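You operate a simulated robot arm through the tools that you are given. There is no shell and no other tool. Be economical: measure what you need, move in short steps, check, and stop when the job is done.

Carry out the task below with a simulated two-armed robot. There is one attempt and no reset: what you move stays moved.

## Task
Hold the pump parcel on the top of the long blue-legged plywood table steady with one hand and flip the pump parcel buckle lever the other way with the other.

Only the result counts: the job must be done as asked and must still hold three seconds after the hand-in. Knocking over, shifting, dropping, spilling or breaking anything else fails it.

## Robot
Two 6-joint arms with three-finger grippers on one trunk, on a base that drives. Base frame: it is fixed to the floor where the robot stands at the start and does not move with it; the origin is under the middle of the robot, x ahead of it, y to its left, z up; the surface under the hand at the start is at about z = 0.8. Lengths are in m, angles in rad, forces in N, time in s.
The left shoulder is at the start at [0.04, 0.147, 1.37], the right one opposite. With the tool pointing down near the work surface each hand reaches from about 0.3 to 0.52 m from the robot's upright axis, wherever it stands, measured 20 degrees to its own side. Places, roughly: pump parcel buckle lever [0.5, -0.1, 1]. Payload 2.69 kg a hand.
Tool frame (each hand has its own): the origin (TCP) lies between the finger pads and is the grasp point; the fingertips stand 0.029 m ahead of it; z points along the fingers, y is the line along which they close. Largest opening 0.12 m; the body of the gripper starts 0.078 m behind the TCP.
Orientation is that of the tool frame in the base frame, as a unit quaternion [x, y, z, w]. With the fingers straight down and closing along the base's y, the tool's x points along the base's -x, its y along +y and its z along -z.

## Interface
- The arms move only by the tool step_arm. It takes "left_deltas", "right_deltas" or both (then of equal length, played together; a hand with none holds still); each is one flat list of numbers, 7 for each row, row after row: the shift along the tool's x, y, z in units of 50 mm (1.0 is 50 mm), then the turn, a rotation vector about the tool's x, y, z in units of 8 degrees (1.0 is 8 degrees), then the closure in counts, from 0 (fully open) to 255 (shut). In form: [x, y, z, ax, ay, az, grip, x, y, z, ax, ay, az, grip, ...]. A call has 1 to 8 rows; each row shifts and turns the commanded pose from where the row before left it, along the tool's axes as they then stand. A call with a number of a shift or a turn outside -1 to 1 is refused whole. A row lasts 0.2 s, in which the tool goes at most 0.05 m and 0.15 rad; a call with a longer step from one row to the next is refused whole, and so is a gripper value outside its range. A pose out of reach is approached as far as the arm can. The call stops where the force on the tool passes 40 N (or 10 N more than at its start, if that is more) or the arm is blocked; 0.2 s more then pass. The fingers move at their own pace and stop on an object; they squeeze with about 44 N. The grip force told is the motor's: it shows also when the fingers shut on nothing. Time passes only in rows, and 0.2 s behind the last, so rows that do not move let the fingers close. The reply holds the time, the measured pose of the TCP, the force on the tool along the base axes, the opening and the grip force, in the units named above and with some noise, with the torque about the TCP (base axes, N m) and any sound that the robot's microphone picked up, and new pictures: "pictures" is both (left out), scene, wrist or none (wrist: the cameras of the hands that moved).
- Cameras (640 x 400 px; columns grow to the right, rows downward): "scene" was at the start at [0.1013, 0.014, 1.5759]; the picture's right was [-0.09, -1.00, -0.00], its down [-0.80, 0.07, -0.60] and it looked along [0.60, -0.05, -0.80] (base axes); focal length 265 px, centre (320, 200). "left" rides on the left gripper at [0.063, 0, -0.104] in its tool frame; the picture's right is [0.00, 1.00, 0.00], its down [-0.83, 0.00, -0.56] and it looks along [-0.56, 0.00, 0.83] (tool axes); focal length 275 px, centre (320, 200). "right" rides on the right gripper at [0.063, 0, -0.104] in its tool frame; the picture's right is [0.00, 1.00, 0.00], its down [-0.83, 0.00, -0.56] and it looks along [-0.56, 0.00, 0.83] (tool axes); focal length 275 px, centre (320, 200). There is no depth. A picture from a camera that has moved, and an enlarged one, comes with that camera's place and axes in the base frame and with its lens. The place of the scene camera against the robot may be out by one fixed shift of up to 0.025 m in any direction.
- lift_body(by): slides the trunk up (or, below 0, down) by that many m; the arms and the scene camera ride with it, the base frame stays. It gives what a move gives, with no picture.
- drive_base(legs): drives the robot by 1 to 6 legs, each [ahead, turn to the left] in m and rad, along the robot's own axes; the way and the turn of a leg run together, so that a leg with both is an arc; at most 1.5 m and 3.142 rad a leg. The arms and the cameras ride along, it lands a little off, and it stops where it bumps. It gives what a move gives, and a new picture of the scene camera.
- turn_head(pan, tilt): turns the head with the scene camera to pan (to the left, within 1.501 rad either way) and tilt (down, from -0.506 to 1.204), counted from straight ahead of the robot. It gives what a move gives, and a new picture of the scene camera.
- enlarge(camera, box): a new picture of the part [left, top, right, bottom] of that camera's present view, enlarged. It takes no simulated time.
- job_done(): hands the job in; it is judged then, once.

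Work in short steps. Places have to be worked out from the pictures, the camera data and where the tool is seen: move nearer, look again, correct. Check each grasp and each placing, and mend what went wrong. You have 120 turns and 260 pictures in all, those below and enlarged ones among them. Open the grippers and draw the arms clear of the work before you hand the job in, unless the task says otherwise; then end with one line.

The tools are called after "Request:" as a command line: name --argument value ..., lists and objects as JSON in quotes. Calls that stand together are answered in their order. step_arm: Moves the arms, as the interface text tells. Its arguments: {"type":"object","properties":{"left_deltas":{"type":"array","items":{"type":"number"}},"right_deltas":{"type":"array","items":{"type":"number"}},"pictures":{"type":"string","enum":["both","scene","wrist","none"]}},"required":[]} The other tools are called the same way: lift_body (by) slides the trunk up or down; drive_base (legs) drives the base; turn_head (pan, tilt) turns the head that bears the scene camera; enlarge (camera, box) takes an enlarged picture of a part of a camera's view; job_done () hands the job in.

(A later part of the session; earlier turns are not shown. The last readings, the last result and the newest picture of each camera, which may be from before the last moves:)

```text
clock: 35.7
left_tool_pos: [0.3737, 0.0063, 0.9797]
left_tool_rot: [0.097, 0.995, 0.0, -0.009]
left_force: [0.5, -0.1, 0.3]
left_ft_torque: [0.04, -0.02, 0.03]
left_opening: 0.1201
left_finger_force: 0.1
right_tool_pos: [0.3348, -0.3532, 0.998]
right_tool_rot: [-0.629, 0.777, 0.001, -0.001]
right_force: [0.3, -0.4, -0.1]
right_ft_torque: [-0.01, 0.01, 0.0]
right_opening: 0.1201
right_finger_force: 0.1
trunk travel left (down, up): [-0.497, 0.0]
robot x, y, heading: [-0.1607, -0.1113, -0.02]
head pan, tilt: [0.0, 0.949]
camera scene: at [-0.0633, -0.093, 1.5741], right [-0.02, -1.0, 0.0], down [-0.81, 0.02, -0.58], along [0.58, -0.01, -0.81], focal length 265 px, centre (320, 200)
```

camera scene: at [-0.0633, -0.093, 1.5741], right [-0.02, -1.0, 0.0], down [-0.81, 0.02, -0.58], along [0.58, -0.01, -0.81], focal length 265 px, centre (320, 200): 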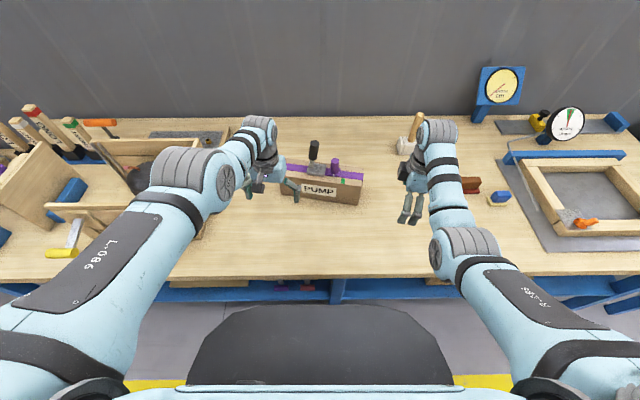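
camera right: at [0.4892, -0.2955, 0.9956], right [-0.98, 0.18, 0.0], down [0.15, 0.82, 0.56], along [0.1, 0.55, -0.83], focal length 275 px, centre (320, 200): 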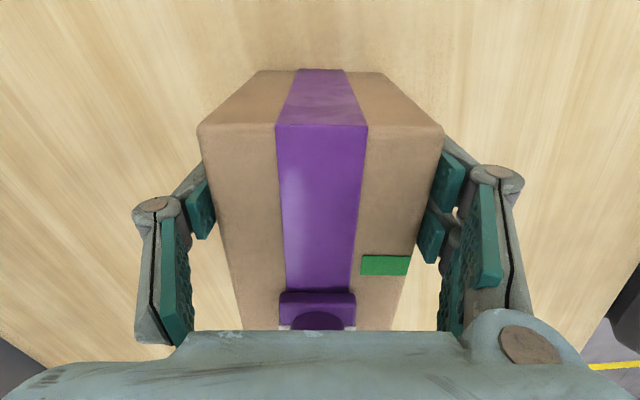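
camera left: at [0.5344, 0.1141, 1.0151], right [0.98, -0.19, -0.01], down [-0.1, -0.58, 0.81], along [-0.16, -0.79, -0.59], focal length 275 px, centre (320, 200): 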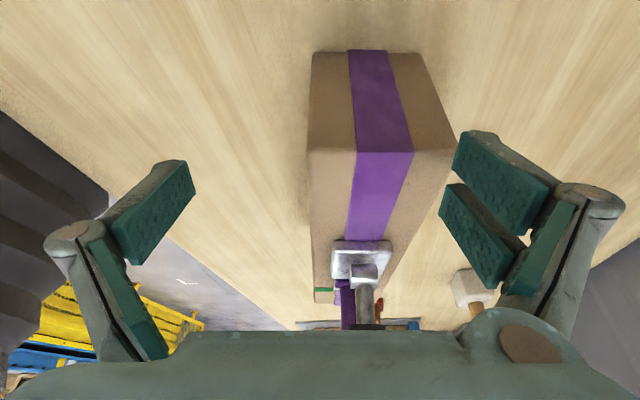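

The robot now stands at y=-0.11. I shift the left hand 4 cm further left and slightly up, then drive ahead to x≈0.015.

Request:
step_arm --left_deltas '[0, 0.8, -0.4, 0, 0, 0, 0]' --pictures "none"

Request:
drive_base --legs '[[0.175, 0.02]]'

```text
clock: 36.1
left_tool_pos: [0.3861, 0.049, 1.0]
left_tool_rot: [0.097, 0.995, 0.0, -0.01]
left_force: [0.0, -0.2, -0.9]
left_ft_torque: [0.0, 0.0, -0.01]
left_opening: 0.12
left_finger_force: 0.0
left hand out of reach, approached as far as the arm can: row 1
right_tool_pos: [0.3353, -0.3523, 0.9982]
right_tool_rot: [-0.63, 0.777, 0.0, -0.003]
right_force: [0.0, -0.5, 0.1]
right_ft_torque: [0.0, -0.03, -0.04]
right_opening: 0.1197
right_finger_force: 0.0
trunk travel left (down, up): [-0.497, 0.0]
robot x, y, heading: [-0.1645, -0.1099, -0.02]
head pan, tilt: [0.0, 0.949]
```

```text
clock: 37.6
left_tool_pos: [0.5363, 0.0613, 1.0008]
left_tool_rot: [0.083, 0.997, 0.002, -0.008]
left_force: [1.3, 0.8, 0.4]
left_ft_torque: [-0.04, 0.04, -0.01]
left_opening: 0.1197
left_finger_force: 0.0
right_tool_pos: [0.4998, -0.3425, 0.9972]
right_tool_rot: [-0.639, 0.769, 0.003, -0.002]
right_force: [0.9, 0.6, -0.8]
right_ft_torque: [-0.03, 0.09, 0.02]
right_opening: 0.1201
right_finger_force: 0.0
trunk travel left (down, up): [-0.497, 0.0]
robot x, y, heading: [-0.003, -0.1045, 0.035]
head pan, tilt: [0.0, 0.949]
stopped in leg 1: the robot was blocked; the commanded pose is now the measured one
camera scene: at [0.0965, -0.087, 1.5739], right [0.04, -1.0, 0.0], down [-0.81, -0.03, -0.58], along [0.58, 0.02, -0.81], focal length 265 px, centre (320, 200)
```

scene: 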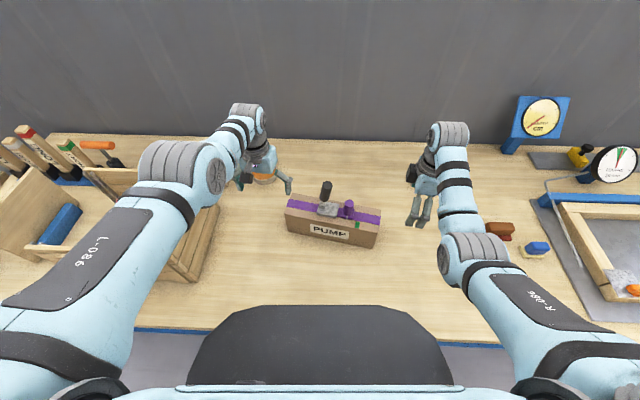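

The base was blocked while slightly turned left. I back off a little, straighten and slightly turn right, and go ahead again.

Request:
drive_base --legs '[[-0.04, 0], [0, -0.055], [0.06, 0]]'

```text
clock: 39.6
left_tool_pos: [0.5399, 0.0313, 1.0005]
left_tool_rot: [0.111, 0.994, 0.001, -0.007]
left_force: [2.5, -1.3, -3.5]
left_ft_torque: [0.08, 0.21, -0.05]
left_opening: 0.1199
left_finger_force: 0.0
right_tool_pos: [0.4817, -0.3697, 0.998]
right_tool_rot: [-0.618, 0.786, 0.002, 0.0]
right_force: [-0.2, -0.5, -0.1]
right_ft_torque: [0.09, 0.0, 0.03]
right_opening: 0.12
right_finger_force: 0.1
trunk travel left (down, up): [-0.497, 0.0]
robot x, y, heading: [-0.0066, -0.1068, -0.007]
head pan, tilt: [0.0, 0.949]
stopped in leg 3: the robot was blocked; the commanded pose is now the measured one
camera scene: at [0.0903, -0.0908, 1.5743], right [-0.01, -1.0, 0.0], down [-0.81, 0.01, -0.58], along [0.58, -0.01, -0.81], focal length 265 px, centre (320, 200)
```

scene: 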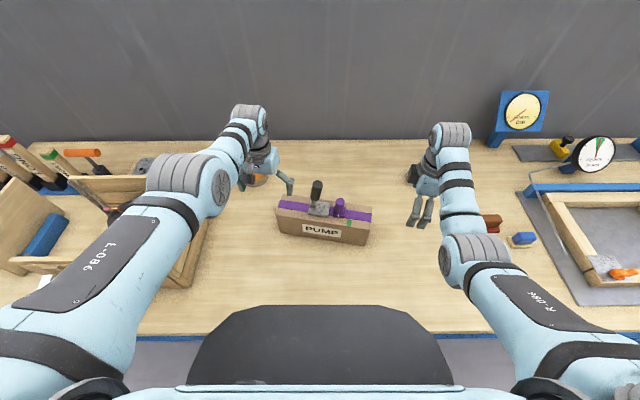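

The base is blocked again, and the left hand shows a small force. I check what the left hand is near.

Request:
step_arm --left_deltas '[0, 0, 0, 0, 0, 0, 0]' --pictures "wrist"

Request:
enlarge --camera "scene" --box '[100, 80, 420, 280]'

```text
clock: 40.0
left_tool_pos: [0.5415, 0.0352, 0.999]
left_tool_rot: [0.109, 0.994, 0.0, -0.01]
left_force: [-0.4, 1.3, -0.1]
left_ft_torque: [0.0, -0.01, 0.01]
left_opening: 0.1197
left_finger_force: 0.0
right_tool_pos: [0.484, -0.3665, 0.9986]
right_tool_rot: [-0.618, 0.786, 0.001, -0.002]
right_force: [-0.3, -0.7, -0.6]
right_ft_torque: [0.0, -0.04, 0.0]
right_opening: 0.1201
right_finger_force: 0.0
trunk travel left (down, up): [-0.497, 0.0]
robot x, y, heading: [-0.0045, -0.1057, -0.011]
head pan, tilt: [0.0, 0.949]
camera left: at [0.4805, 0.0483, 1.1042], right [0.22, 0.97, 0.0], down [0.82, -0.19, 0.54], along [0.53, -0.12, -0.84], focal length 275 px, centre (320, 200)
```

left: 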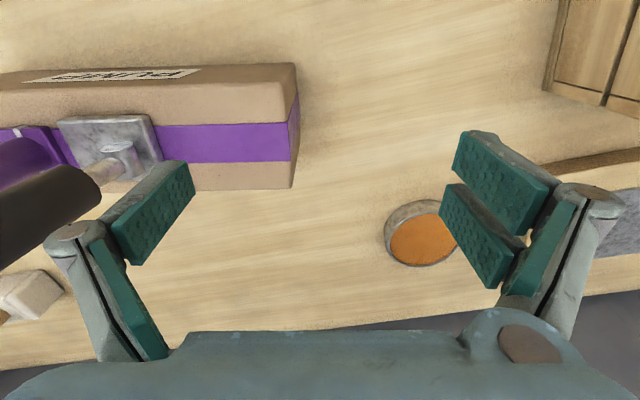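

```text
2.00 times, centred on (260, 180) of scene
camera zoom: at [0.0935, -0.086, 1.5742], right [-0.01, -1.0, 0.0], down [-0.81, 0.01, -0.58], along [0.58, -0.01, -0.81], focal length 530 px, centre (440, 240)
```

zoom: 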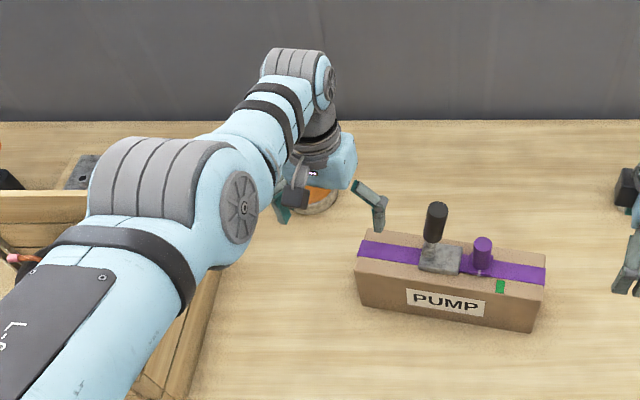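

Nothing is touching; the base is simply at the table's limit, at x≈0, which is workable. I bring the right hand over the box's right end again.

Request:
step_arm --right_deltas '[0, 0, 0, 0, 0, -0.36, 0, -0.89, 0.05, 0, 0, 0, 0, 0, -0.89, 0.05, 0, 0, 0, 0, 0, -0.89, 0.05, 0, 0, 0, 0, 0, 0, 0, 0.5, 0, 0, 0, 0]' --pictures "wrist"

```text
clock: 41.2
left_tool_pos: [0.5416, 0.0338, 0.9985]
left_tool_rot: [0.11, 0.994, 0.0, -0.011]
left_force: [0.3, -0.4, 0.0]
left_ft_torque: [0.02, 0.01, 0.01]
left_opening: 0.1197
left_finger_force: 0.1
right_tool_pos: [0.5057, -0.2317, 0.9742]
right_tool_rot: [-0.637, 0.771, 0.002, -0.002]
right_force: [-0.1, -0.1, -1.5]
right_ft_torque: [0.01, -0.02, -0.01]
right_opening: 0.1199
right_finger_force: 0.1
trunk travel left (down, up): [-0.497, 0.0]
robot x, y, heading: [-0.0055, -0.1096, -0.012]
head pan, tilt: [0.0, 0.949]
camera right: at [0.4942, -0.2938, 1.0781], right [-0.98, 0.18, 0.0], down [0.15, 0.82, 0.55], along [0.1, 0.55, -0.83], focal length 275 px, centre (320, 200)
```

right: 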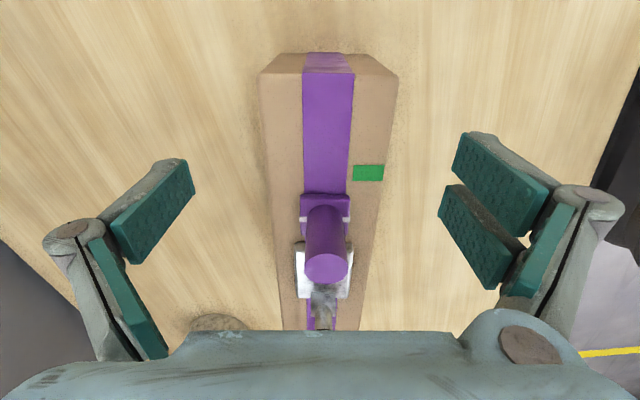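

It's nearly centred; I adjust by 5 mm, lower and close.

Request:
step_arm --right_deltas '[0, 0.1, 0.6, 0, 0, 0, 0, 0, 0, 0.6, 0, 0, 0, 0, 0, 0, 0.46, 0, 0, 0, 0, 0, 0, 0, 0, 0, 0, 120, 0, 0, 0, 0, 0, 0, 120, 0, 0, 0, 0, 0, 0, 120]' --pictures "wrist"

```text
clock: 42.6
left_tool_pos: [0.5416, 0.0337, 0.9988]
left_tool_rot: [0.11, 0.994, 0.0, -0.009]
left_force: [-0.1, 0.5, 0.1]
left_ft_torque: [-0.04, 0.05, -0.03]
left_opening: 0.12
left_finger_force: 0.1
right_tool_pos: [0.4917, -0.2367, 0.8963]
right_tool_rot: [-0.638, 0.77, 0.0, 0.0]
right_force: [3.4, -1.9, 9.6]
right_ft_torque: [0.16, -0.83, -0.54]
right_opening: 0.0844
right_finger_force: 44.4
right hand out of reach, approached as far as the arm can: row 3
trunk travel left (down, up): [-0.497, 0.0]
robot x, y, heading: [-0.0066, -0.108, -0.014]
head pan, tilt: [0.0, 0.949]
camera right: at [0.481, -0.2978, 0.9997], right [-0.98, 0.18, 0.0], down [0.15, 0.82, 0.56], along [0.1, 0.55, -0.83], focal length 275 px, centre (320, 200)
```

right: 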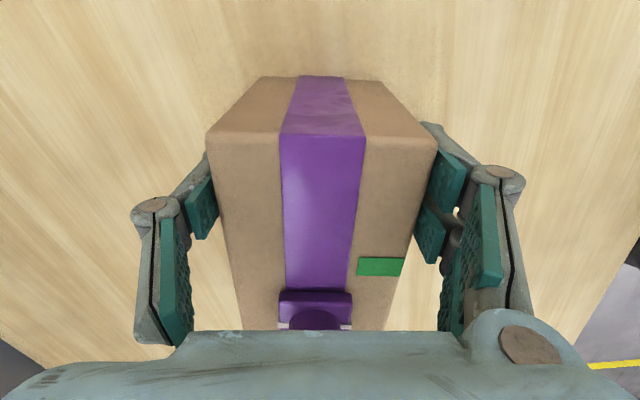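

The parcel is gripped again (0.084 m, 44 N). Now the left hand goes up to z≈1.08 with a slight forward tilt, then I look at the lever.

Request:
step_arm --left_deltas '[0, 0, -0.8, 0, -0.7, 0, 0, -0.1, 0, -0.8, 0, -0.7, 0, 0]' --pictures "wrist"

```text
clock: 43.2
left_tool_pos: [0.5956, 0.0226, 1.0692]
left_tool_rot: [0.109, 0.99, -0.01, 0.086]
left_force: [0.3, 0.2, 0.4]
left_ft_torque: [-0.02, 0.02, -0.01]
left_opening: 0.1201
left_finger_force: 0.1
left hand out of reach, approached as far as the arm can: row 1, 2
right_tool_pos: [0.4911, -0.2359, 0.8965]
right_tool_rot: [-0.639, 0.77, 0.0, -0.001]
right_force: [5.9, -2.2, 13.7]
right_ft_torque: [0.05, -0.67, -0.3]
right_opening: 0.084
right_finger_force: 43.8
trunk travel left (down, up): [-0.497, 0.0]
robot x, y, heading: [-0.0054, -0.1076, -0.014]
head pan, tilt: [0.0, 0.949]
camera left: at [0.5171, 0.0401, 1.1606], right [0.22, 0.97, 0.0], down [0.7, -0.16, 0.69], along [0.67, -0.16, -0.72], focal length 275 px, centre (320, 200)
```

left: 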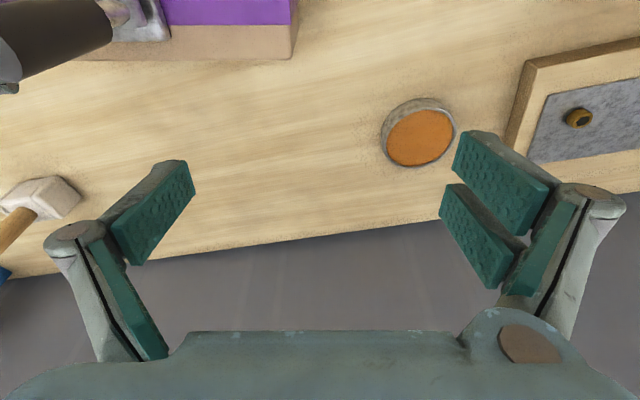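

With the tilt the near limit moves outward, so vertical works better at this height. I take off the tilt and pull back to about x 0.53 at z≈1.085, staying left of the lever.

Request:
step_arm --left_deltas '[0.5, 0.1, 0, 0, 0.6, 0, 0, 0.5, 0.1, -0.1, 0, 0.6, 0, 0, 0.2, 0, -0.2, 0, 0, -0.2, 0]' --pictures "wrist"

```text
clock: 44.0
left_tool_pos: [0.5626, 0.0455, 1.0753]
left_tool_rot: [0.096, 0.995, 0.0, 0.003]
left_force: [0.5, 0.1, -0.4]
left_ft_torque: [-0.01, 0.03, 0.03]
left_opening: 0.1199
left_finger_force: 0.1
left hand out of reach, approached as far as the arm can: row 1, 2, 3
right_tool_pos: [0.4906, -0.2355, 0.895]
right_tool_rot: [-0.637, 0.77, 0.0, -0.001]
right_force: [8.4, -2.7, 17.8]
right_ft_torque: [-0.1, -0.48, -0.39]
right_opening: 0.084
right_finger_force: 44.3
trunk travel left (down, up): [-0.497, 0.0]
robot x, y, heading: [-0.0067, -0.1072, -0.016]
head pan, tilt: [0.0, 0.949]
camera left: at [0.4997, 0.0575, 1.1784], right [0.2, 0.98, 0.0], down [0.81, -0.16, 0.56], along [0.55, -0.11, -0.83], focal length 275 px, centre (320, 200)
```

left: 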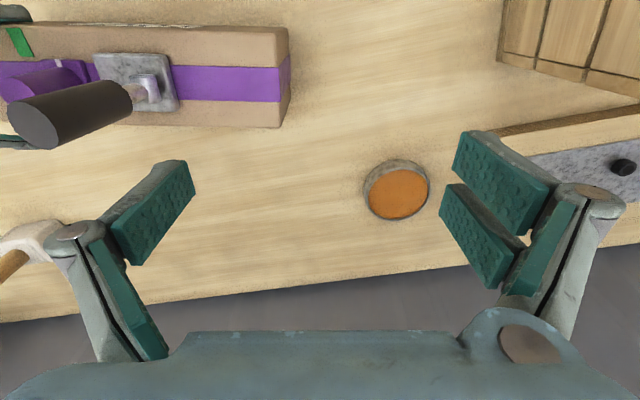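

The left arm appears stuck in an elbow-out posture. I take it to a comfortable pose lower and nearer to unfold it, and ease the right hand up 4 mm to relieve the growing force.

Request:
step_arm --left_deltas '[0.1, 0.35, 0.8, 0, 0, 0, 0, 0.5, 0.2, 0.6, 0, 0, 0, 0, 0.55, 0.1, 0.4, 0, 0, 0, 0, 0.5, 0.05, 0, 0, 0, 0, 0]' --right_deltas '[0, 0, -0.03, 0, 0, 0, 120, 0, 0, -0.03, 0, 0, 0, 120, 0, 0, 0, 0, 0, 0, 120, 0, 0, 0, 0, 0, 0, 120]' --pictures "scene"

```text
clock: 45.0
left_tool_pos: [0.4904, 0.0957, 0.9837]
left_tool_rot: [0.096, 0.995, -0.001, 0.004]
left_force: [-0.2, -0.7, 0.0]
left_ft_torque: [0.0, -0.01, 0.02]
left_opening: 0.1201
left_finger_force: 0.0
right_tool_pos: [0.4901, -0.2368, 0.8979]
right_tool_rot: [-0.638, 0.77, 0.001, -0.002]
right_force: [0.2, -0.4, 0.6]
right_ft_torque: [-0.52, 0.11, -0.01]
right_opening: 0.0841
right_finger_force: 44.0
trunk travel left (down, up): [-0.497, 0.0]
robot x, y, heading: [-0.0048, -0.1086, -0.015]
head pan, tilt: [0.0, 0.949]
camera scene: at [0.0949, -0.0873, 1.5741], right [-0.01, -1.0, 0.0], down [-0.81, 0.01, -0.58], along [0.58, -0.01, -0.81], focal length 265 px, centre (320, 200)
```

scene: 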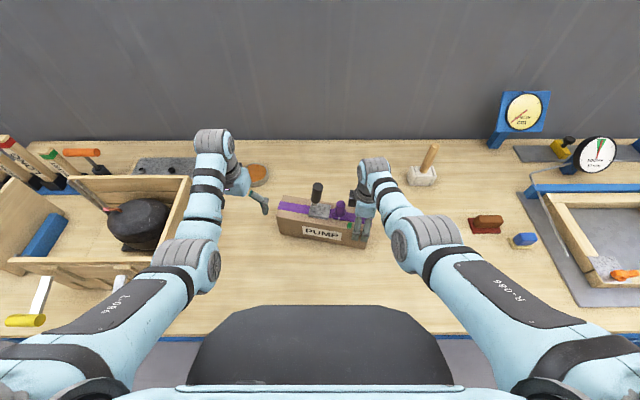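

The posture is back to normal. I rise in small steps towards (0.525, 0.045, 1.075).

Request:
step_arm --left_deltas '[-0.22, -0.21, -0.45, 0, 0, 0, 0, -0.22, -0.21, -0.45, 0, 0, 0, 0, -0.22, -0.21, -0.45, 0, 0, 0, 0, -0.22, -0.21, -0.45, 0, 0, 0, 0]' --pictures "none"

```text
clock: 46.0
left_tool_pos: [0.5241, 0.0486, 1.0736]
left_tool_rot: [0.096, 0.995, -0.001, 0.003]
left_force: [-0.8, 0.5, 1.0]
left_ft_torque: [0.02, 0.02, 0.02]
left_opening: 0.1198
left_finger_force: 0.0
right_tool_pos: [0.4908, -0.2367, 0.8976]
right_tool_rot: [-0.638, 0.77, 0.001, -0.002]
right_force: [0.8, 0.3, 0.3]
right_ft_torque: [-0.49, 0.14, -0.02]
right_opening: 0.0839
right_finger_force: 44.4
trunk travel left (down, up): [-0.497, 0.0]
robot x, y, heading: [-0.0022, -0.103, -0.014]
head pan, tilt: [0.0, 0.949]
```

Good. I move on to y≈-0.01, just short of the lever, and look.

Request:
step_arm --left_deltas '[-0.1, -0.55, -0.1, 0, 0, 0, 0, -0.1, -0.55, -0.1, 0, 0, 0, 0]' --pictures "both"

```text
clock: 46.6
left_tool_pos: [0.5253, -0.0113, 1.0853]
left_tool_rot: [0.096, 0.995, -0.001, 0.002]
left_force: [-0.5, 0.1, -0.6]
left_ft_torque: [0.03, 0.01, 0.04]
left_opening: 0.1198
left_finger_force: 0.1
right_tool_pos: [0.4916, -0.2373, 0.8978]
right_tool_rot: [-0.638, 0.77, 0.001, -0.002]
right_force: [0.0, 0.0, 0.3]
right_ft_torque: [-0.52, 0.13, 0.0]
right_opening: 0.0839
right_finger_force: 44.0
trunk travel left (down, up): [-0.497, 0.0]
robot x, y, heading: [-0.0062, -0.1084, -0.016]
head pan, tilt: [0.0, 0.949]
camera scene: at [0.096, -0.0902, 1.574], right [-0.01, -1.0, 0.0], down [-0.81, 0.01, -0.58], along [0.58, -0.01, -0.81], focal length 265 px, centre (320, 200)
camera left: at [0.4617, 0.0016, 1.1879], right [0.2, 0.98, 0.0], down [0.81, -0.16, 0.56], along [0.55, -0.11, -0.83], focal length 275 px, centre (320, 200)
```

scene: 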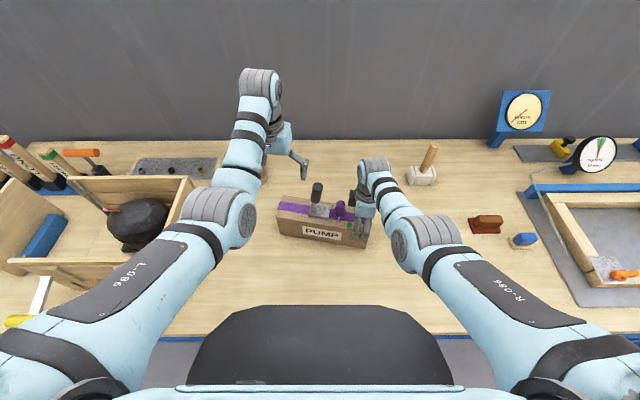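
left: 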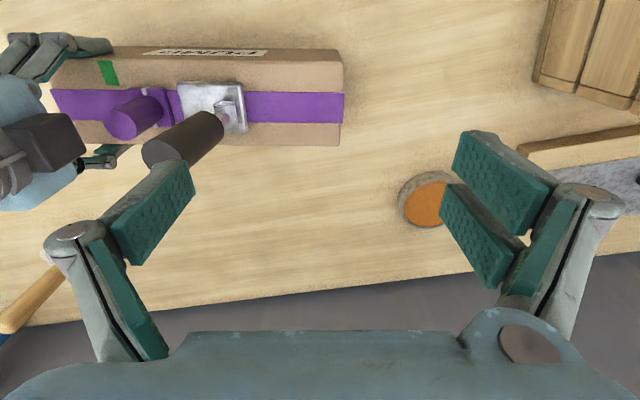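

The lever tip is at about (0.515,-0.109), and the right hand's nearest part is at y≈-0.175. I move the open hand over the lever so the -y finger ends between the handle and the right hand, at about (0.5215,-0.0745).

Request:
step_arm --left_deltas '[-0.06, -0.5, 0, 0, 0, 0, 0, -0.06, -0.5, 0, 0, 0, 0, 0, -0.04, -0.26, 0, 0, 0, 0, 0]' --pictures "both"

```text
clock: 47.4
left_tool_pos: [0.5191, -0.0737, 1.0836]
left_tool_rot: [0.097, 0.995, -0.001, 0.003]
left_force: [0.4, 0.4, 0.0]
left_ft_torque: [0.04, 0.0, 0.05]
left_opening: 0.1199
left_finger_force: 0.1
right_tool_pos: [0.4908, -0.2364, 0.8964]
right_tool_rot: [-0.639, 0.769, 0.002, -0.002]
right_force: [-0.4, 0.2, 0.4]
right_ft_torque: [-0.52, 0.09, 0.0]
right_opening: 0.084
right_finger_force: 43.8
trunk travel left (down, up): [-0.497, 0.0]
robot x, y, heading: [-0.0085, -0.1078, -0.01]
head pan, tilt: [0.0, 0.949]
camera scene: at [0.096, -0.0883, 1.574], right [-0.01, -1.0, 0.0], down [-0.81, 0.01, -0.58], along [0.58, -0.01, -0.81], focal length 265 px, centre (320, 200)
camera left: at [0.4562, -0.0612, 1.1869], right [0.2, 0.98, 0.0], down [0.81, -0.16, 0.56], along [0.55, -0.11, -0.83], focal length 275 px, centre (320, 200)
```

scene: 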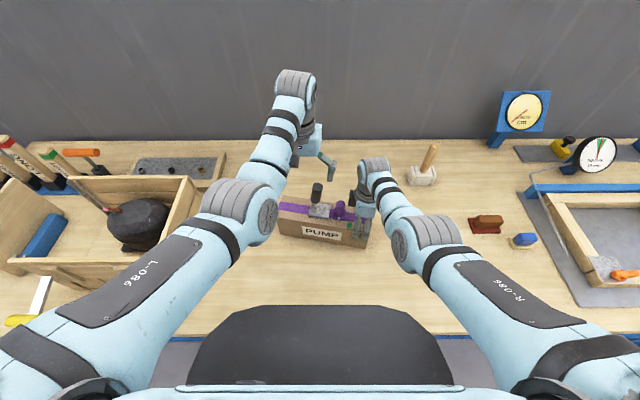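
left: 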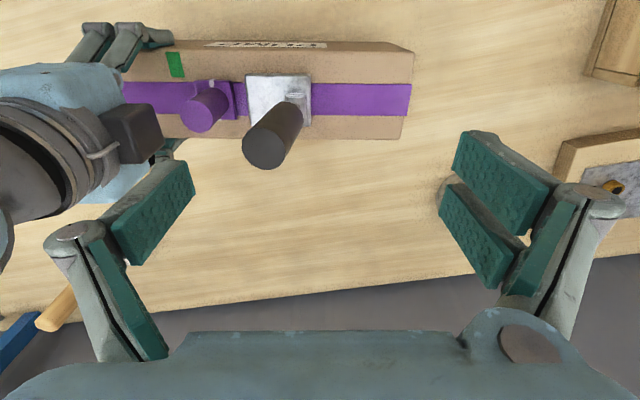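

The handle is between the fingers, and the -y finger is about 1 cm from it. I lower to z≈1.03.

Request:
step_arm --left_deltas '[0, 0, 0.5, 0, 0, 0, 0, 0, 0, 0.56, 0, 0, 0, 0]' --pictures "wrist"

```text
clock: 48.0
left_tool_pos: [0.5197, -0.074, 1.0332]
left_tool_rot: [0.096, 0.995, -0.001, 0.004]
left_force: [0.7, 0.4, 0.8]
left_ft_torque: [0.02, 0.01, 0.0]
left_opening: 0.1199
left_finger_force: 0.1
right_tool_pos: [0.4916, -0.2368, 0.8975]
right_tool_rot: [-0.638, 0.77, 0.001, -0.002]
right_force: [-0.4, 0.2, -0.1]
right_ft_torque: [-0.55, 0.1, 0.0]
right_opening: 0.084
right_finger_force: 43.4
trunk travel left (down, up): [-0.497, 0.0]
robot x, y, heading: [-0.0035, -0.1074, -0.011]
head pan, tilt: [0.0, 0.949]
camera left: at [0.457, -0.0614, 1.1358], right [0.2, 0.98, 0.0], down [0.81, -0.16, 0.56], along [0.55, -0.11, -0.83], focal length 275 px, centre (320, 200)
```

left: 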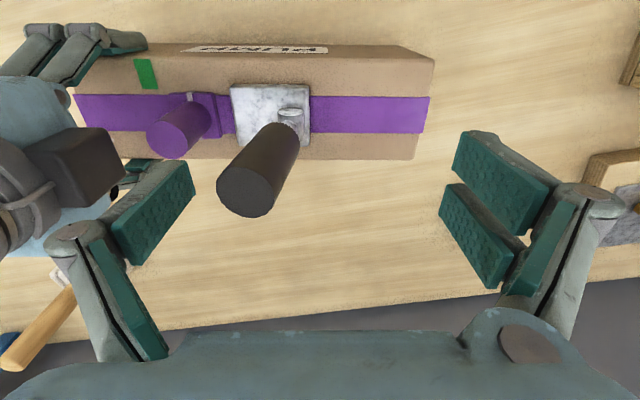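

The finger is beside the handle. I push along +y in small rows, watching force and sound.

Request:
step_arm --left_deltas '[0, 0.3, 0, 0, 0, 0, 0, 0, 0.3, 0, 0, 0, 0, 0, 0, 0.3, 0, 0, 0, 0, 0]' --right_deltas '[0, 0, 0, 0, 0, 0, 120, 0, 0, 0, 0, 0, 0, 120, 0, 0, 0, 0, 0, 0, 120]' --pictures "wrist"

```text
clock: 48.8
left_tool_pos: [0.5269, -0.0281, 1.0316]
left_tool_rot: [0.096, 0.995, -0.002, 0.004]
left_force: [-0.4, 0.5, -0.8]
left_ft_torque: [0.03, -0.03, 0.02]
left_opening: 0.1201
left_finger_force: 0.0
right_tool_pos: [0.4922, -0.2359, 0.8978]
right_tool_rot: [-0.637, 0.771, 0.002, -0.002]
right_force: [0.7, 0.1, 0.1]
right_ft_torque: [-0.36, 0.05, -0.04]
right_opening: 0.0837
right_finger_force: 43.9
trunk travel left (down, up): [-0.497, 0.0]
robot x, y, heading: [-0.0057, -0.1091, -0.013]
head pan, tilt: [0.0, 0.949]
camera right: at [0.4807, -0.2979, 1.0017], right [-0.98, 0.18, 0.0], down [0.15, 0.82, 0.55], along [0.1, 0.55, -0.83], focal length 275 px, centre (320, 200)
camera left: at [0.4643, -0.0166, 1.1341], right [0.2, 0.98, 0.0], down [0.81, -0.16, 0.56], along [0.55, -0.11, -0.83], focal length 275 px, centre (320, 200)
```

right: 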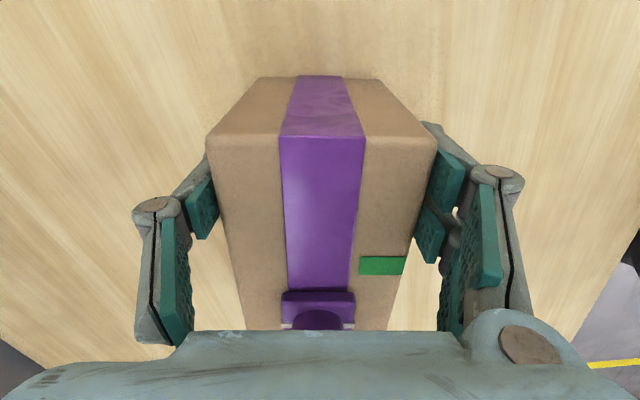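
left: 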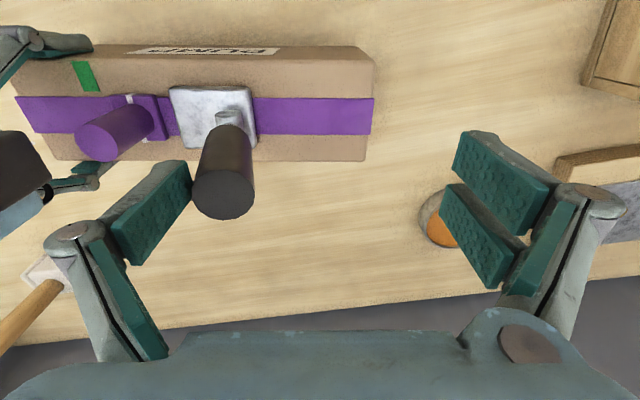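

The lever is moving with little force. I continue.

Request:
step_arm --left_deltas '[0, 0.3, 0, 0, 0, 0, 0, 0, 0.3, 0.05, 0, 0, 0, 0, 0, 0.3, 0.05, 0, 0, 0, 0]' --right_deltas '[0, 0, 0, 0, 0, 0, 120, 0, 0, 0, 0, 0, 0, 120, 0, 0, 0, 0, 0, 0, 120]' --pictures "wrist"

```text
clock: 49.6
left_tool_pos: [0.5398, 0.0136, 1.0253]
left_tool_rot: [0.096, 0.995, -0.001, 0.003]
left_force: [-0.6, 0.5, 0.8]
left_ft_torque: [-0.02, 0.04, 0.0]
left_opening: 0.1199
left_finger_force: 0.1
right_tool_pos: [0.4922, -0.2361, 0.8967]
right_tool_rot: [-0.637, 0.771, 0.001, -0.002]
right_force: [0.2, -0.1, -1.0]
right_ft_torque: [-0.06, 0.05, -0.13]
right_opening: 0.0838
right_finger_force: 43.9
trunk travel left (down, up): [-0.497, 0.0]
robot x, y, heading: [-0.0043, -0.1043, -0.011]
head pan, tilt: [0.0, 0.949]
camera right: at [0.4807, -0.2981, 1.0017], right [-0.98, 0.18, 0.0], down [0.15, 0.82, 0.55], along [0.1, 0.55, -0.83], focal length 275 px, centre (320, 200)
camera left: at [0.4767, 0.0269, 1.1288], right [0.2, 0.98, 0.0], down [0.81, -0.16, 0.56], along [0.55, -0.11, -0.83], focal length 275 px, centre (320, 200)
```

right: 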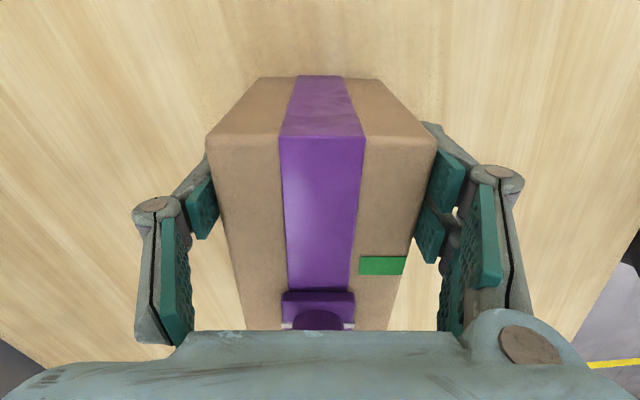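
left: 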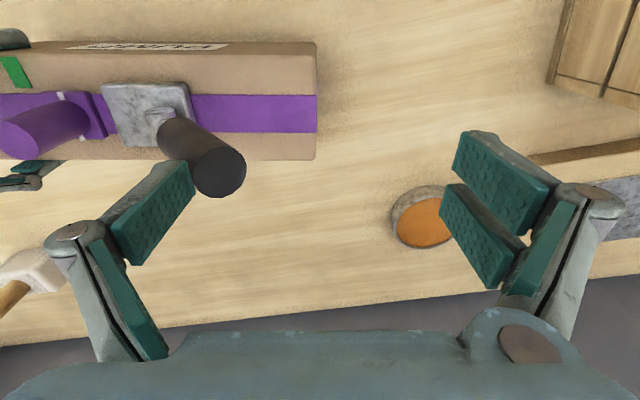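

The lever now leans clearly to +y with no stop felt yet. I keep pushing, going down along the arc.

Request:
step_arm --left_deltas '[0.05, 0.25, 0.12, 0, 0, 0, 0, 0.05, 0.25, 0.2, 0, 0, 0, 0, 0.03, 0.2, 0.2, 0, 0, 0, 0]' --right_deltas '[0, 0, 0, 0, 0, 0, 120, 0, 0, 0, 0, 0, 0, 120, 0, 0, 0, 0, 0, 0, 120]' --pictures "both"

```text
clock: 50.3
left_tool_pos: [0.5385, 0.038, 1.012]
left_tool_rot: [0.101, 0.995, -0.008, 0.012]
left_force: [-5.3, -7.6, 19.4]
left_ft_torque: [-1.21, 0.1, -0.21]
left_opening: 0.1202
left_finger_force: 0.5
right_tool_pos: [0.4901, -0.2364, 0.9008]
right_tool_rot: [-0.637, 0.771, 0.001, 0.002]
right_force: [4.0, -0.3, 1.8]
right_ft_torque: [0.54, 1.34, -0.69]
right_opening: 0.0837
right_finger_force: 43.6
trunk travel left (down, up): [-0.497, 0.0]
robot x, y, heading: [-0.0074, -0.1089, -0.011]
head pan, tilt: [0.0, 0.949]
stopped in row 3 (left hand): the force on the tool passed its limit at 48 N (the readings are from after the stop); the commanded pose is now the measured one
camera scene: at [0.0911, -0.0904, 1.5744], right [-0.01, -1.0, 0.0], down [-0.81, 0.01, -0.58], along [0.58, -0.01, -0.81], focal length 265 px, centre (320, 200)
camera right: at [0.4785, -0.2984, 1.0039], right [-0.98, 0.19, 0.0], down [0.15, 0.81, 0.56], along [0.11, 0.55, -0.83], focal length 275 px, centre (320, 200)
camera left: at [0.4745, 0.0518, 1.1138], right [0.2, 0.98, -0.01], down [0.8, -0.16, 0.58], along [0.56, -0.13, -0.82], focal length 275 px, centre (320, 200)
```

scene: 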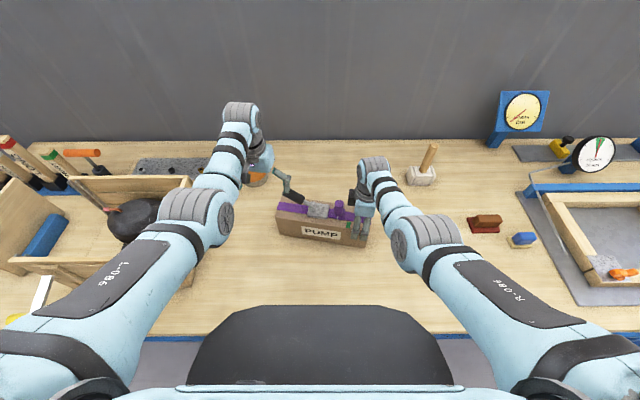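
right: 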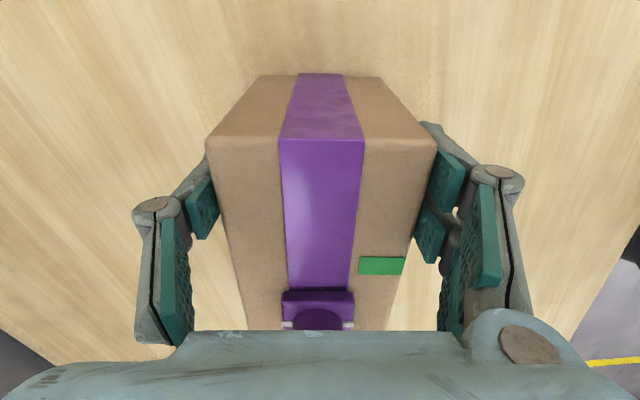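
left: 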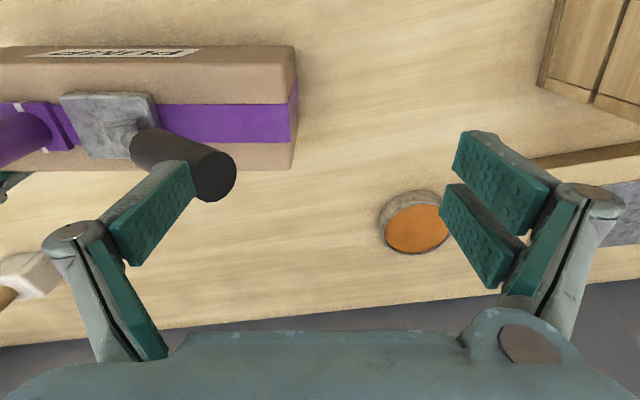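

A 48 N stop: either the lever's end stop or the finger pressing on top of the handle. I back off upward and look.

Request:
step_arm --left_deltas '[0, -0.1, -0.3, 0, 0, 0, 0, 0, -0.1, -0.5, 0, 0, 0, 0, 0, 0.3, -0.3, 0, 0, 0, 0]' --pictures "both"

Request:
enlarge --camera "left" --box '[0, 0, 320, 200]'

Request:
enlarge --camera "scene" --box '[250, 150, 410, 250]'

```text
clock: 51.1
left_tool_pos: [0.5405, 0.0474, 1.0615]
left_tool_rot: [0.1, 0.995, -0.006, 0.009]
left_force: [-0.3, 0.4, 0.2]
left_ft_torque: [0.0, 0.03, 0.0]
left_opening: 0.1197
left_finger_force: 0.2
right_tool_pos: [0.4933, -0.2349, 0.8981]
right_tool_rot: [-0.638, 0.77, 0.002, 0.001]
right_force: [-2.4, -1.2, -1.8]
right_ft_torque: [0.18, -0.11, 0.12]
right_opening: 0.084
right_finger_force: 44.5
trunk travel left (down, up): [-0.497, 0.0]
robot x, y, heading: [-0.0064, -0.1053, -0.007]
head pan, tilt: [0.0, 0.949]
camera scene: at [0.0958, -0.0873, 1.574], right [-0.01, -1.0, 0.0], down [-0.81, 0.01, -0.58], along [0.58, -0.01, -0.81], focal length 265 px, centre (320, 200)
camera left: at [0.4764, 0.0612, 1.1653], right [0.2, 0.98, -0.01], down [0.81, -0.16, 0.57], along [0.56, -0.12, -0.82], focal length 275 px, centre (320, 200)
```

scene: 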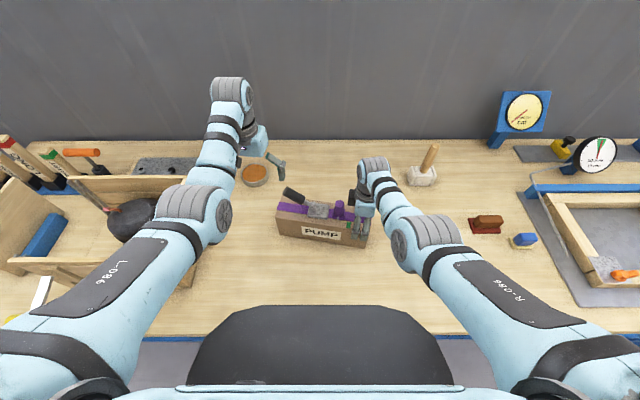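
left: 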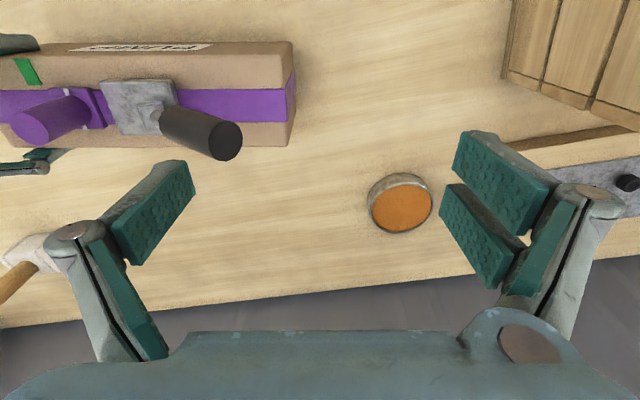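

```text
2.00 times, centred on (160, 100) of left
camera zoom: at [0.4764, 0.0612, 1.1653], right [0.2, 0.98, -0.01], down [0.81, -0.16, 0.57], along [0.56, -0.12, -0.82], focal length 551 px, centre (640, 400)
```

zoom: 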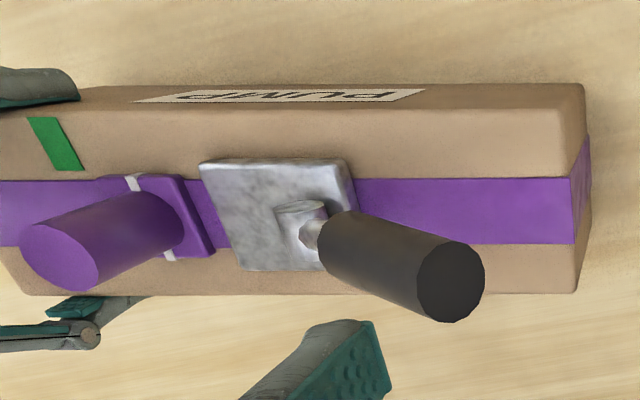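

```text
4.00 times, centred on (330, 200) of scene
camera zoom: at [0.0958, -0.0873, 1.574], right [-0.01, -1.0, 0.0], down [-0.81, 0.01, -0.58], along [0.58, -0.01, -0.81], focal length 1059 px, centre (280, 200)
```

zoom: 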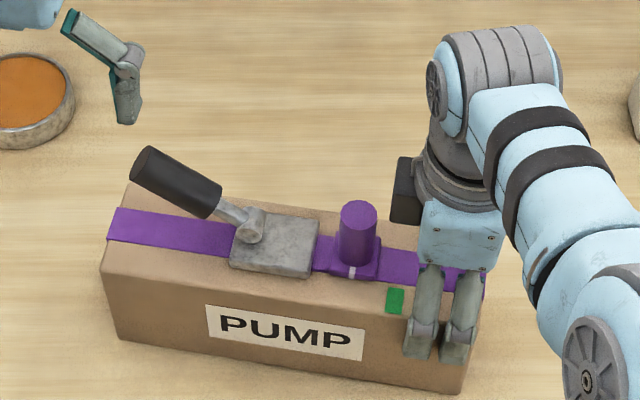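

The lever leans about 55° to +y now. To check that it's at its stop rather than jammed by the finger, I press gently on the handle end from above with the -y finger.

Request:
step_arm --left_deltas '[-0.2, -0.42, 0, 0, 0, 0, 0, 0, 0, 0.35, 0, 0, 0, 0, 0, 0, 0.25, 0, 0, 0, 0]' --right_deltas '[0, 0, 0, 0, 0, 0, 120, 0, 0, 0, 0, 0, 0, 120, 0, 0, 0, 0, 0, 0, 120]' --pictures "wrist"

```text
clock: 51.9
left_tool_pos: [0.5477, 0.0253, 1.034]
left_tool_rot: [0.099, 0.995, -0.006, 0.009]
left_force: [-0.3, 0.1, 0.1]
left_ft_torque: [-0.03, 0.02, 0.01]
left_opening: 0.1199
left_finger_force: 0.0
right_tool_pos: [0.4926, -0.2336, 0.8986]
right_tool_rot: [-0.636, 0.771, 0.001, 0.002]
right_force: [0.6, 0.0, -5.2]
right_ft_torque: [-0.52, 0.14, -0.04]
right_opening: 0.0836
right_finger_force: 43.9
trunk travel left (down, up): [-0.497, 0.0]
robot x, y, heading: [-0.0048, -0.1054, -0.015]
head pan, tilt: [0.0, 0.949]
camera right: at [0.4815, -0.296, 1.0024], right [-0.98, 0.18, 0.0], down [0.15, 0.82, 0.56], along [0.1, 0.55, -0.83], focal length 275 px, centre (320, 200)
camera left: at [0.4838, 0.0393, 1.1364], right [0.2, 0.98, -0.01], down [0.81, -0.16, 0.57], along [0.56, -0.12, -0.82], focal length 275 px, centre (320, 200)
```

right: 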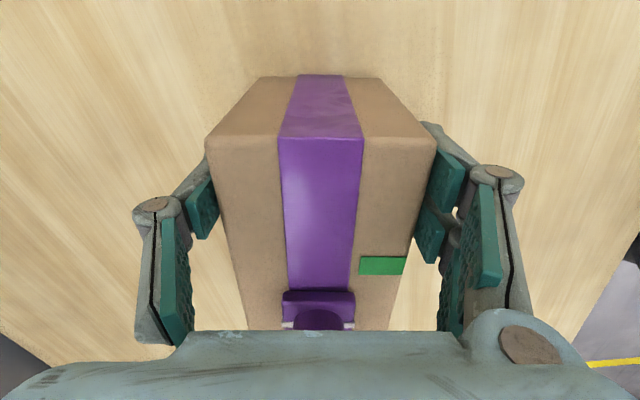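
left: 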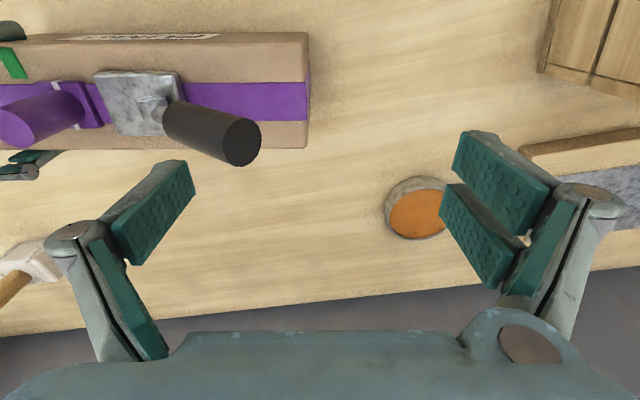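

The fingertip is right above the handle end. I press down in 8 mm rows.

Request:
step_arm --left_deltas '[0, 0, 0.16, 0, 0, 0, 0, 0, 0, 0.16, 0, 0, 0, 0]' --pictures "none"

Request:
step_arm --left_deltas '[0, 0, 0.16, 0, 0, 0, 0]' --pictures "wrist"

```text
clock: 52.5
left_tool_pos: [0.5476, 0.0249, 1.0177]
left_tool_rot: [0.1, 0.995, -0.006, 0.009]
left_force: [-0.8, 0.8, 0.7]
left_ft_torque: [-0.01, 0.01, 0.01]
left_opening: 0.1201
left_finger_force: 0.1
right_tool_pos: [0.4928, -0.2344, 0.8984]
right_tool_rot: [-0.636, 0.771, 0.002, 0.001]
right_force: [-0.1, -1.2, -5.0]
right_ft_torque: [-0.4, 0.05, -0.06]
right_opening: 0.0838
right_finger_force: 43.7
trunk travel left (down, up): [-0.497, 0.0]
robot x, y, heading: [-0.0029, -0.1062, -0.009]
head pan, tilt: [0.0, 0.949]
```

```text
clock: 52.9
left_tool_pos: [0.5479, 0.0241, 1.0101]
left_tool_rot: [0.099, 0.995, -0.007, 0.009]
left_force: [0.0, 0.2, -0.4]
left_ft_torque: [0.01, 0.01, 0.0]
left_opening: 0.1199
left_finger_force: 0.0
right_tool_pos: [0.4934, -0.2337, 0.8985]
right_tool_rot: [-0.637, 0.771, 0.002, 0.001]
right_force: [-0.5, 0.5, -5.0]
right_ft_torque: [-0.34, 0.06, 0.02]
right_opening: 0.0837
right_finger_force: 44.1
trunk travel left (down, up): [-0.497, 0.0]
robot x, y, heading: [-0.0065, -0.1064, -0.013]
head pan, tilt: [0.0, 0.949]
camera left: at [0.4835, 0.0379, 1.112], right [0.2, 0.98, -0.01], down [0.8, -0.16, 0.57], along [0.56, -0.12, -0.82], focal length 275 px, centre (320, 200)
```

left: 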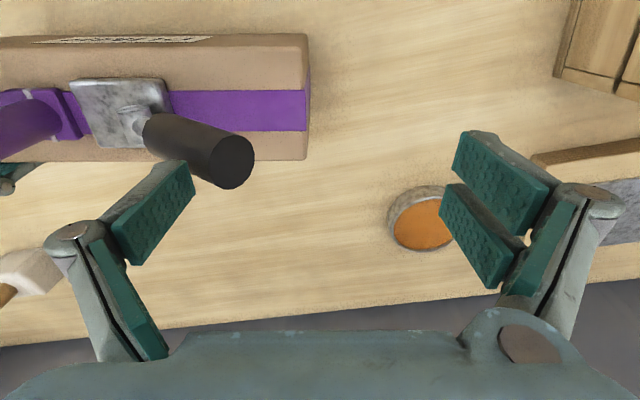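

There's no contact yet with the tip at z≈0.981. I go on in small rows.

Request:
step_arm --left_deltas '[0, 0, 0.12, 0, 0, 0, 0, 0, 0, 0.12, 0, 0, 0, 0]' --pictures "wrist"

Request:
enlarge --camera "scene" --box '[250, 150, 410, 250]'

```text
clock: 53.5
left_tool_pos: [0.5473, 0.0206, 1.0005]
left_tool_rot: [0.099, 0.995, -0.007, 0.011]
left_force: [-2.3, -11.1, 22.2]
left_ft_torque: [-1.23, 0.45, -0.09]
left_opening: 0.1211
left_finger_force: 0.5
right_tool_pos: [0.4915, -0.2335, 0.9007]
right_tool_rot: [-0.637, 0.771, 0.002, 0.004]
right_force: [8.0, 10.0, -4.6]
right_ft_torque: [-0.47, 0.43, -1.29]
right_opening: 0.0841
right_finger_force: 43.6
trunk travel left (down, up): [-0.497, 0.0]
robot x, y, heading: [-0.0025, -0.1067, -0.01]
head pan, tilt: [0.0, 0.949]
camera left: at [0.4832, 0.0343, 1.1024], right [0.2, 0.98, -0.01], down [0.8, -0.16, 0.58], along [0.56, -0.13, -0.82], focal length 275 px, centre (320, 200)
```

left: 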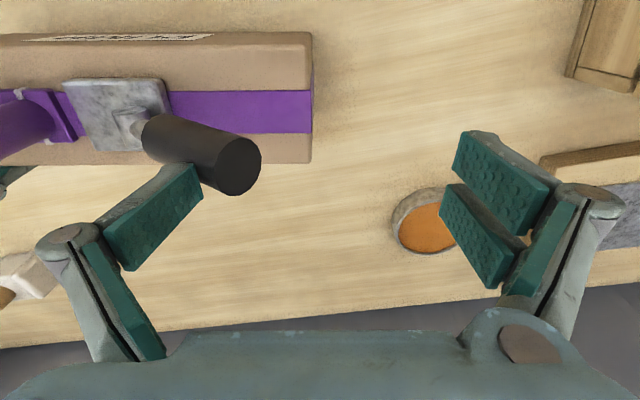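

```text
4.00 times, centred on (330, 200) of scene
camera zoom: at [0.0932, -0.0893, 1.5744], right [-0.01, -1.0, 0.0], down [-0.81, 0.01, -0.58], along [0.58, -0.01, -0.81], focal length 1059 px, centre (280, 200)
```

zoom: 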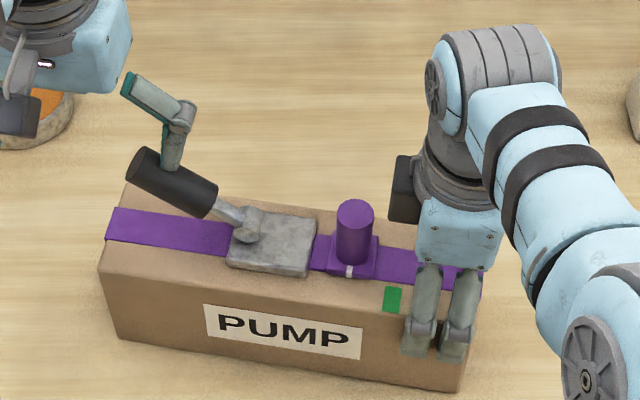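

With 22 N pressing down, the lever doesn't go further, so it's at its end stop, and it stayed there when released before. I withdraw the left hand up and to the left.

Request:
step_arm --left_deltas '[0, 0, -0.6, 0, 0, 0, 0, 0, 0.2, -0.6, 0, 0, 0, 0, 0, 0.8, 0, 0, 0, 0, 0, 0.2, 0.8, 0, 0, 0, 0, 0]' --pictures "both"

```text
clock: 54.5
left_tool_pos: [0.555, 0.1168, 1.0537]
left_tool_rot: [0.1, 0.995, -0.007, 0.009]
left_force: [0.8, 0.6, -0.3]
left_ft_torque: [-0.02, 0.04, -0.03]
left_opening: 0.1203
left_finger_force: 0.1
right_tool_pos: [0.493, -0.2338, 0.8994]
right_tool_rot: [-0.636, 0.772, 0.0, 0.0]
right_force: [0.0, -0.4, -2.3]
right_ft_torque: [-0.08, -0.11, -0.03]
right_opening: 0.0836
right_finger_force: 44.7
trunk travel left (down, up): [-0.497, 0.0]
robot x, y, heading: [-0.0074, -0.1055, -0.009]
head pan, tilt: [0.0, 0.949]
camera scene: at [0.0953, -0.0853, 1.574], right [-0.01, -1.0, 0.0], down [-0.81, 0.01, -0.58], along [0.58, -0.01, -0.81], focal length 265 px, centre (320, 200)
camera left: at [0.491, 0.1304, 1.1564], right [0.2, 0.98, -0.01], down [0.8, -0.16, 0.57], along [0.56, -0.13, -0.82], focal length 275 px, centre (320, 200)
```

scene: 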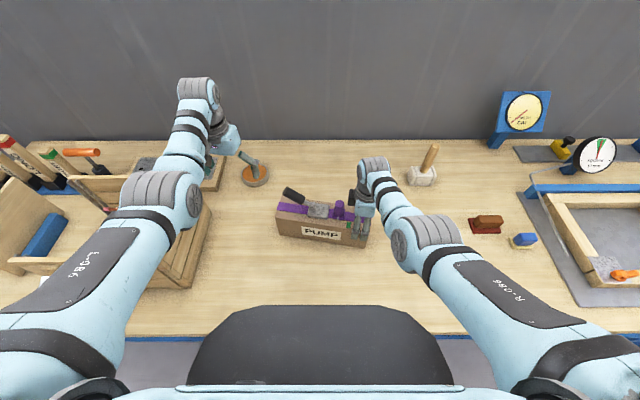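
left: 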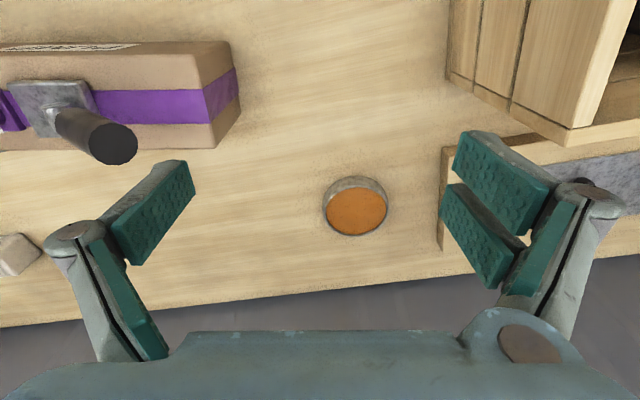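

The lever stays down on the +y side. I lower the right hand 2 mm to set the parcel flat, then open it and rise.

Request:
step_arm --right_deltas '[0, 0, 0.05, 0, 0, 0, 120, 0, 0, 0, 0, 0, 0, 60, 0, 0, 0, 0, 0, 0, 0, 0, 0, 0, 0, 0, 0, 0, 0, 0, -0.6, 0, 0, 0, 0, 0, 0, -0.8, 0, 0, 0, 0, 0, 0, -0.7, 0, 0, 0, 0, 0.9, 0, 0, 0, 0, 0, 0]' --pictures "both"

Request:
enlarge --camera "scene" --box '[250, 150, 410, 250]'

```text
clock: 56.3
left_tool_pos: [0.5563, 0.1137, 1.0538]
left_tool_rot: [0.1, 0.995, -0.006, 0.009]
left_force: [0.7, -0.6, -0.3]
left_ft_torque: [0.01, -0.03, 0.0]
left_opening: 0.1201
left_finger_force: 0.0
right_tool_pos: [0.4816, -0.2787, 1.0001]
right_tool_rot: [-0.636, 0.771, 0.001, 0.002]
right_force: [-0.6, -0.1, -0.1]
right_ft_torque: [0.05, 0.02, -0.02]
right_opening: 0.1201
right_finger_force: 0.0
trunk travel left (down, up): [-0.497, 0.0]
robot x, y, heading: [-0.0028, -0.1051, -0.012]
head pan, tilt: [0.0, 0.949]
camera scene: at [0.095, -0.0899, 1.5741], right [-0.01, -1.0, 0.0], down [-0.81, 0.01, -0.58], along [0.58, -0.01, -0.81], focal length 265 px, centre (320, 200)
camera right: at [0.4698, -0.3409, 1.104], right [-0.98, 0.18, 0.0], down [0.15, 0.81, 0.56], along [0.1, 0.55, -0.83], focal length 275 px, centre (320, 200)
```

scene: 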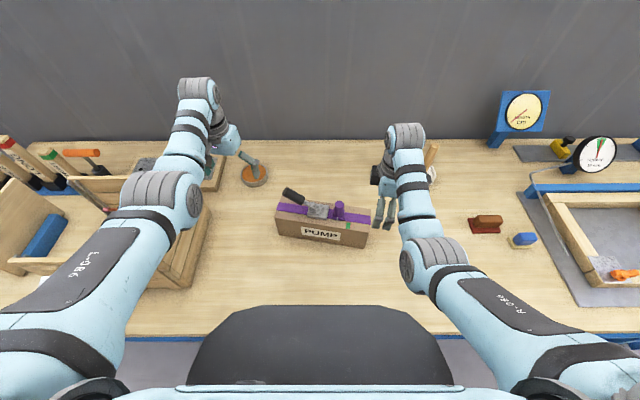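
right: 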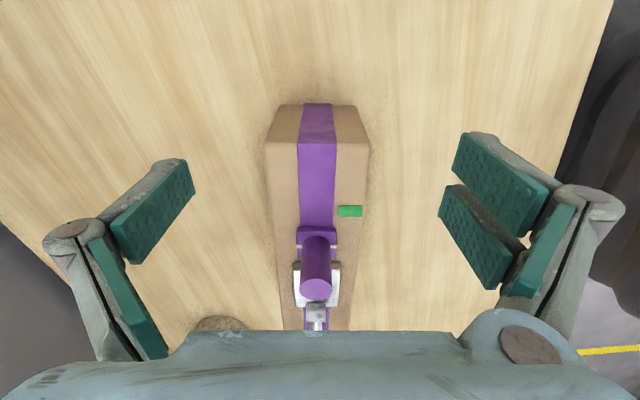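

```text
4.00 times, centred on (330, 200) of scene
camera zoom: at [0.095, -0.0899, 1.5741], right [-0.01, -1.0, 0.0], down [-0.81, 0.01, -0.58], along [0.58, -0.01, -0.81], focal length 1059 px, centre (280, 200)
```

zoom: 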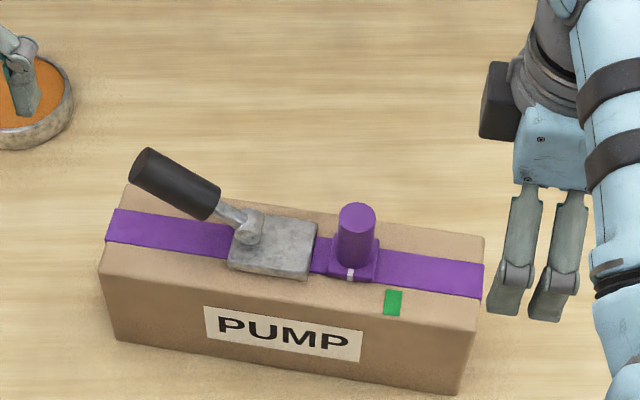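

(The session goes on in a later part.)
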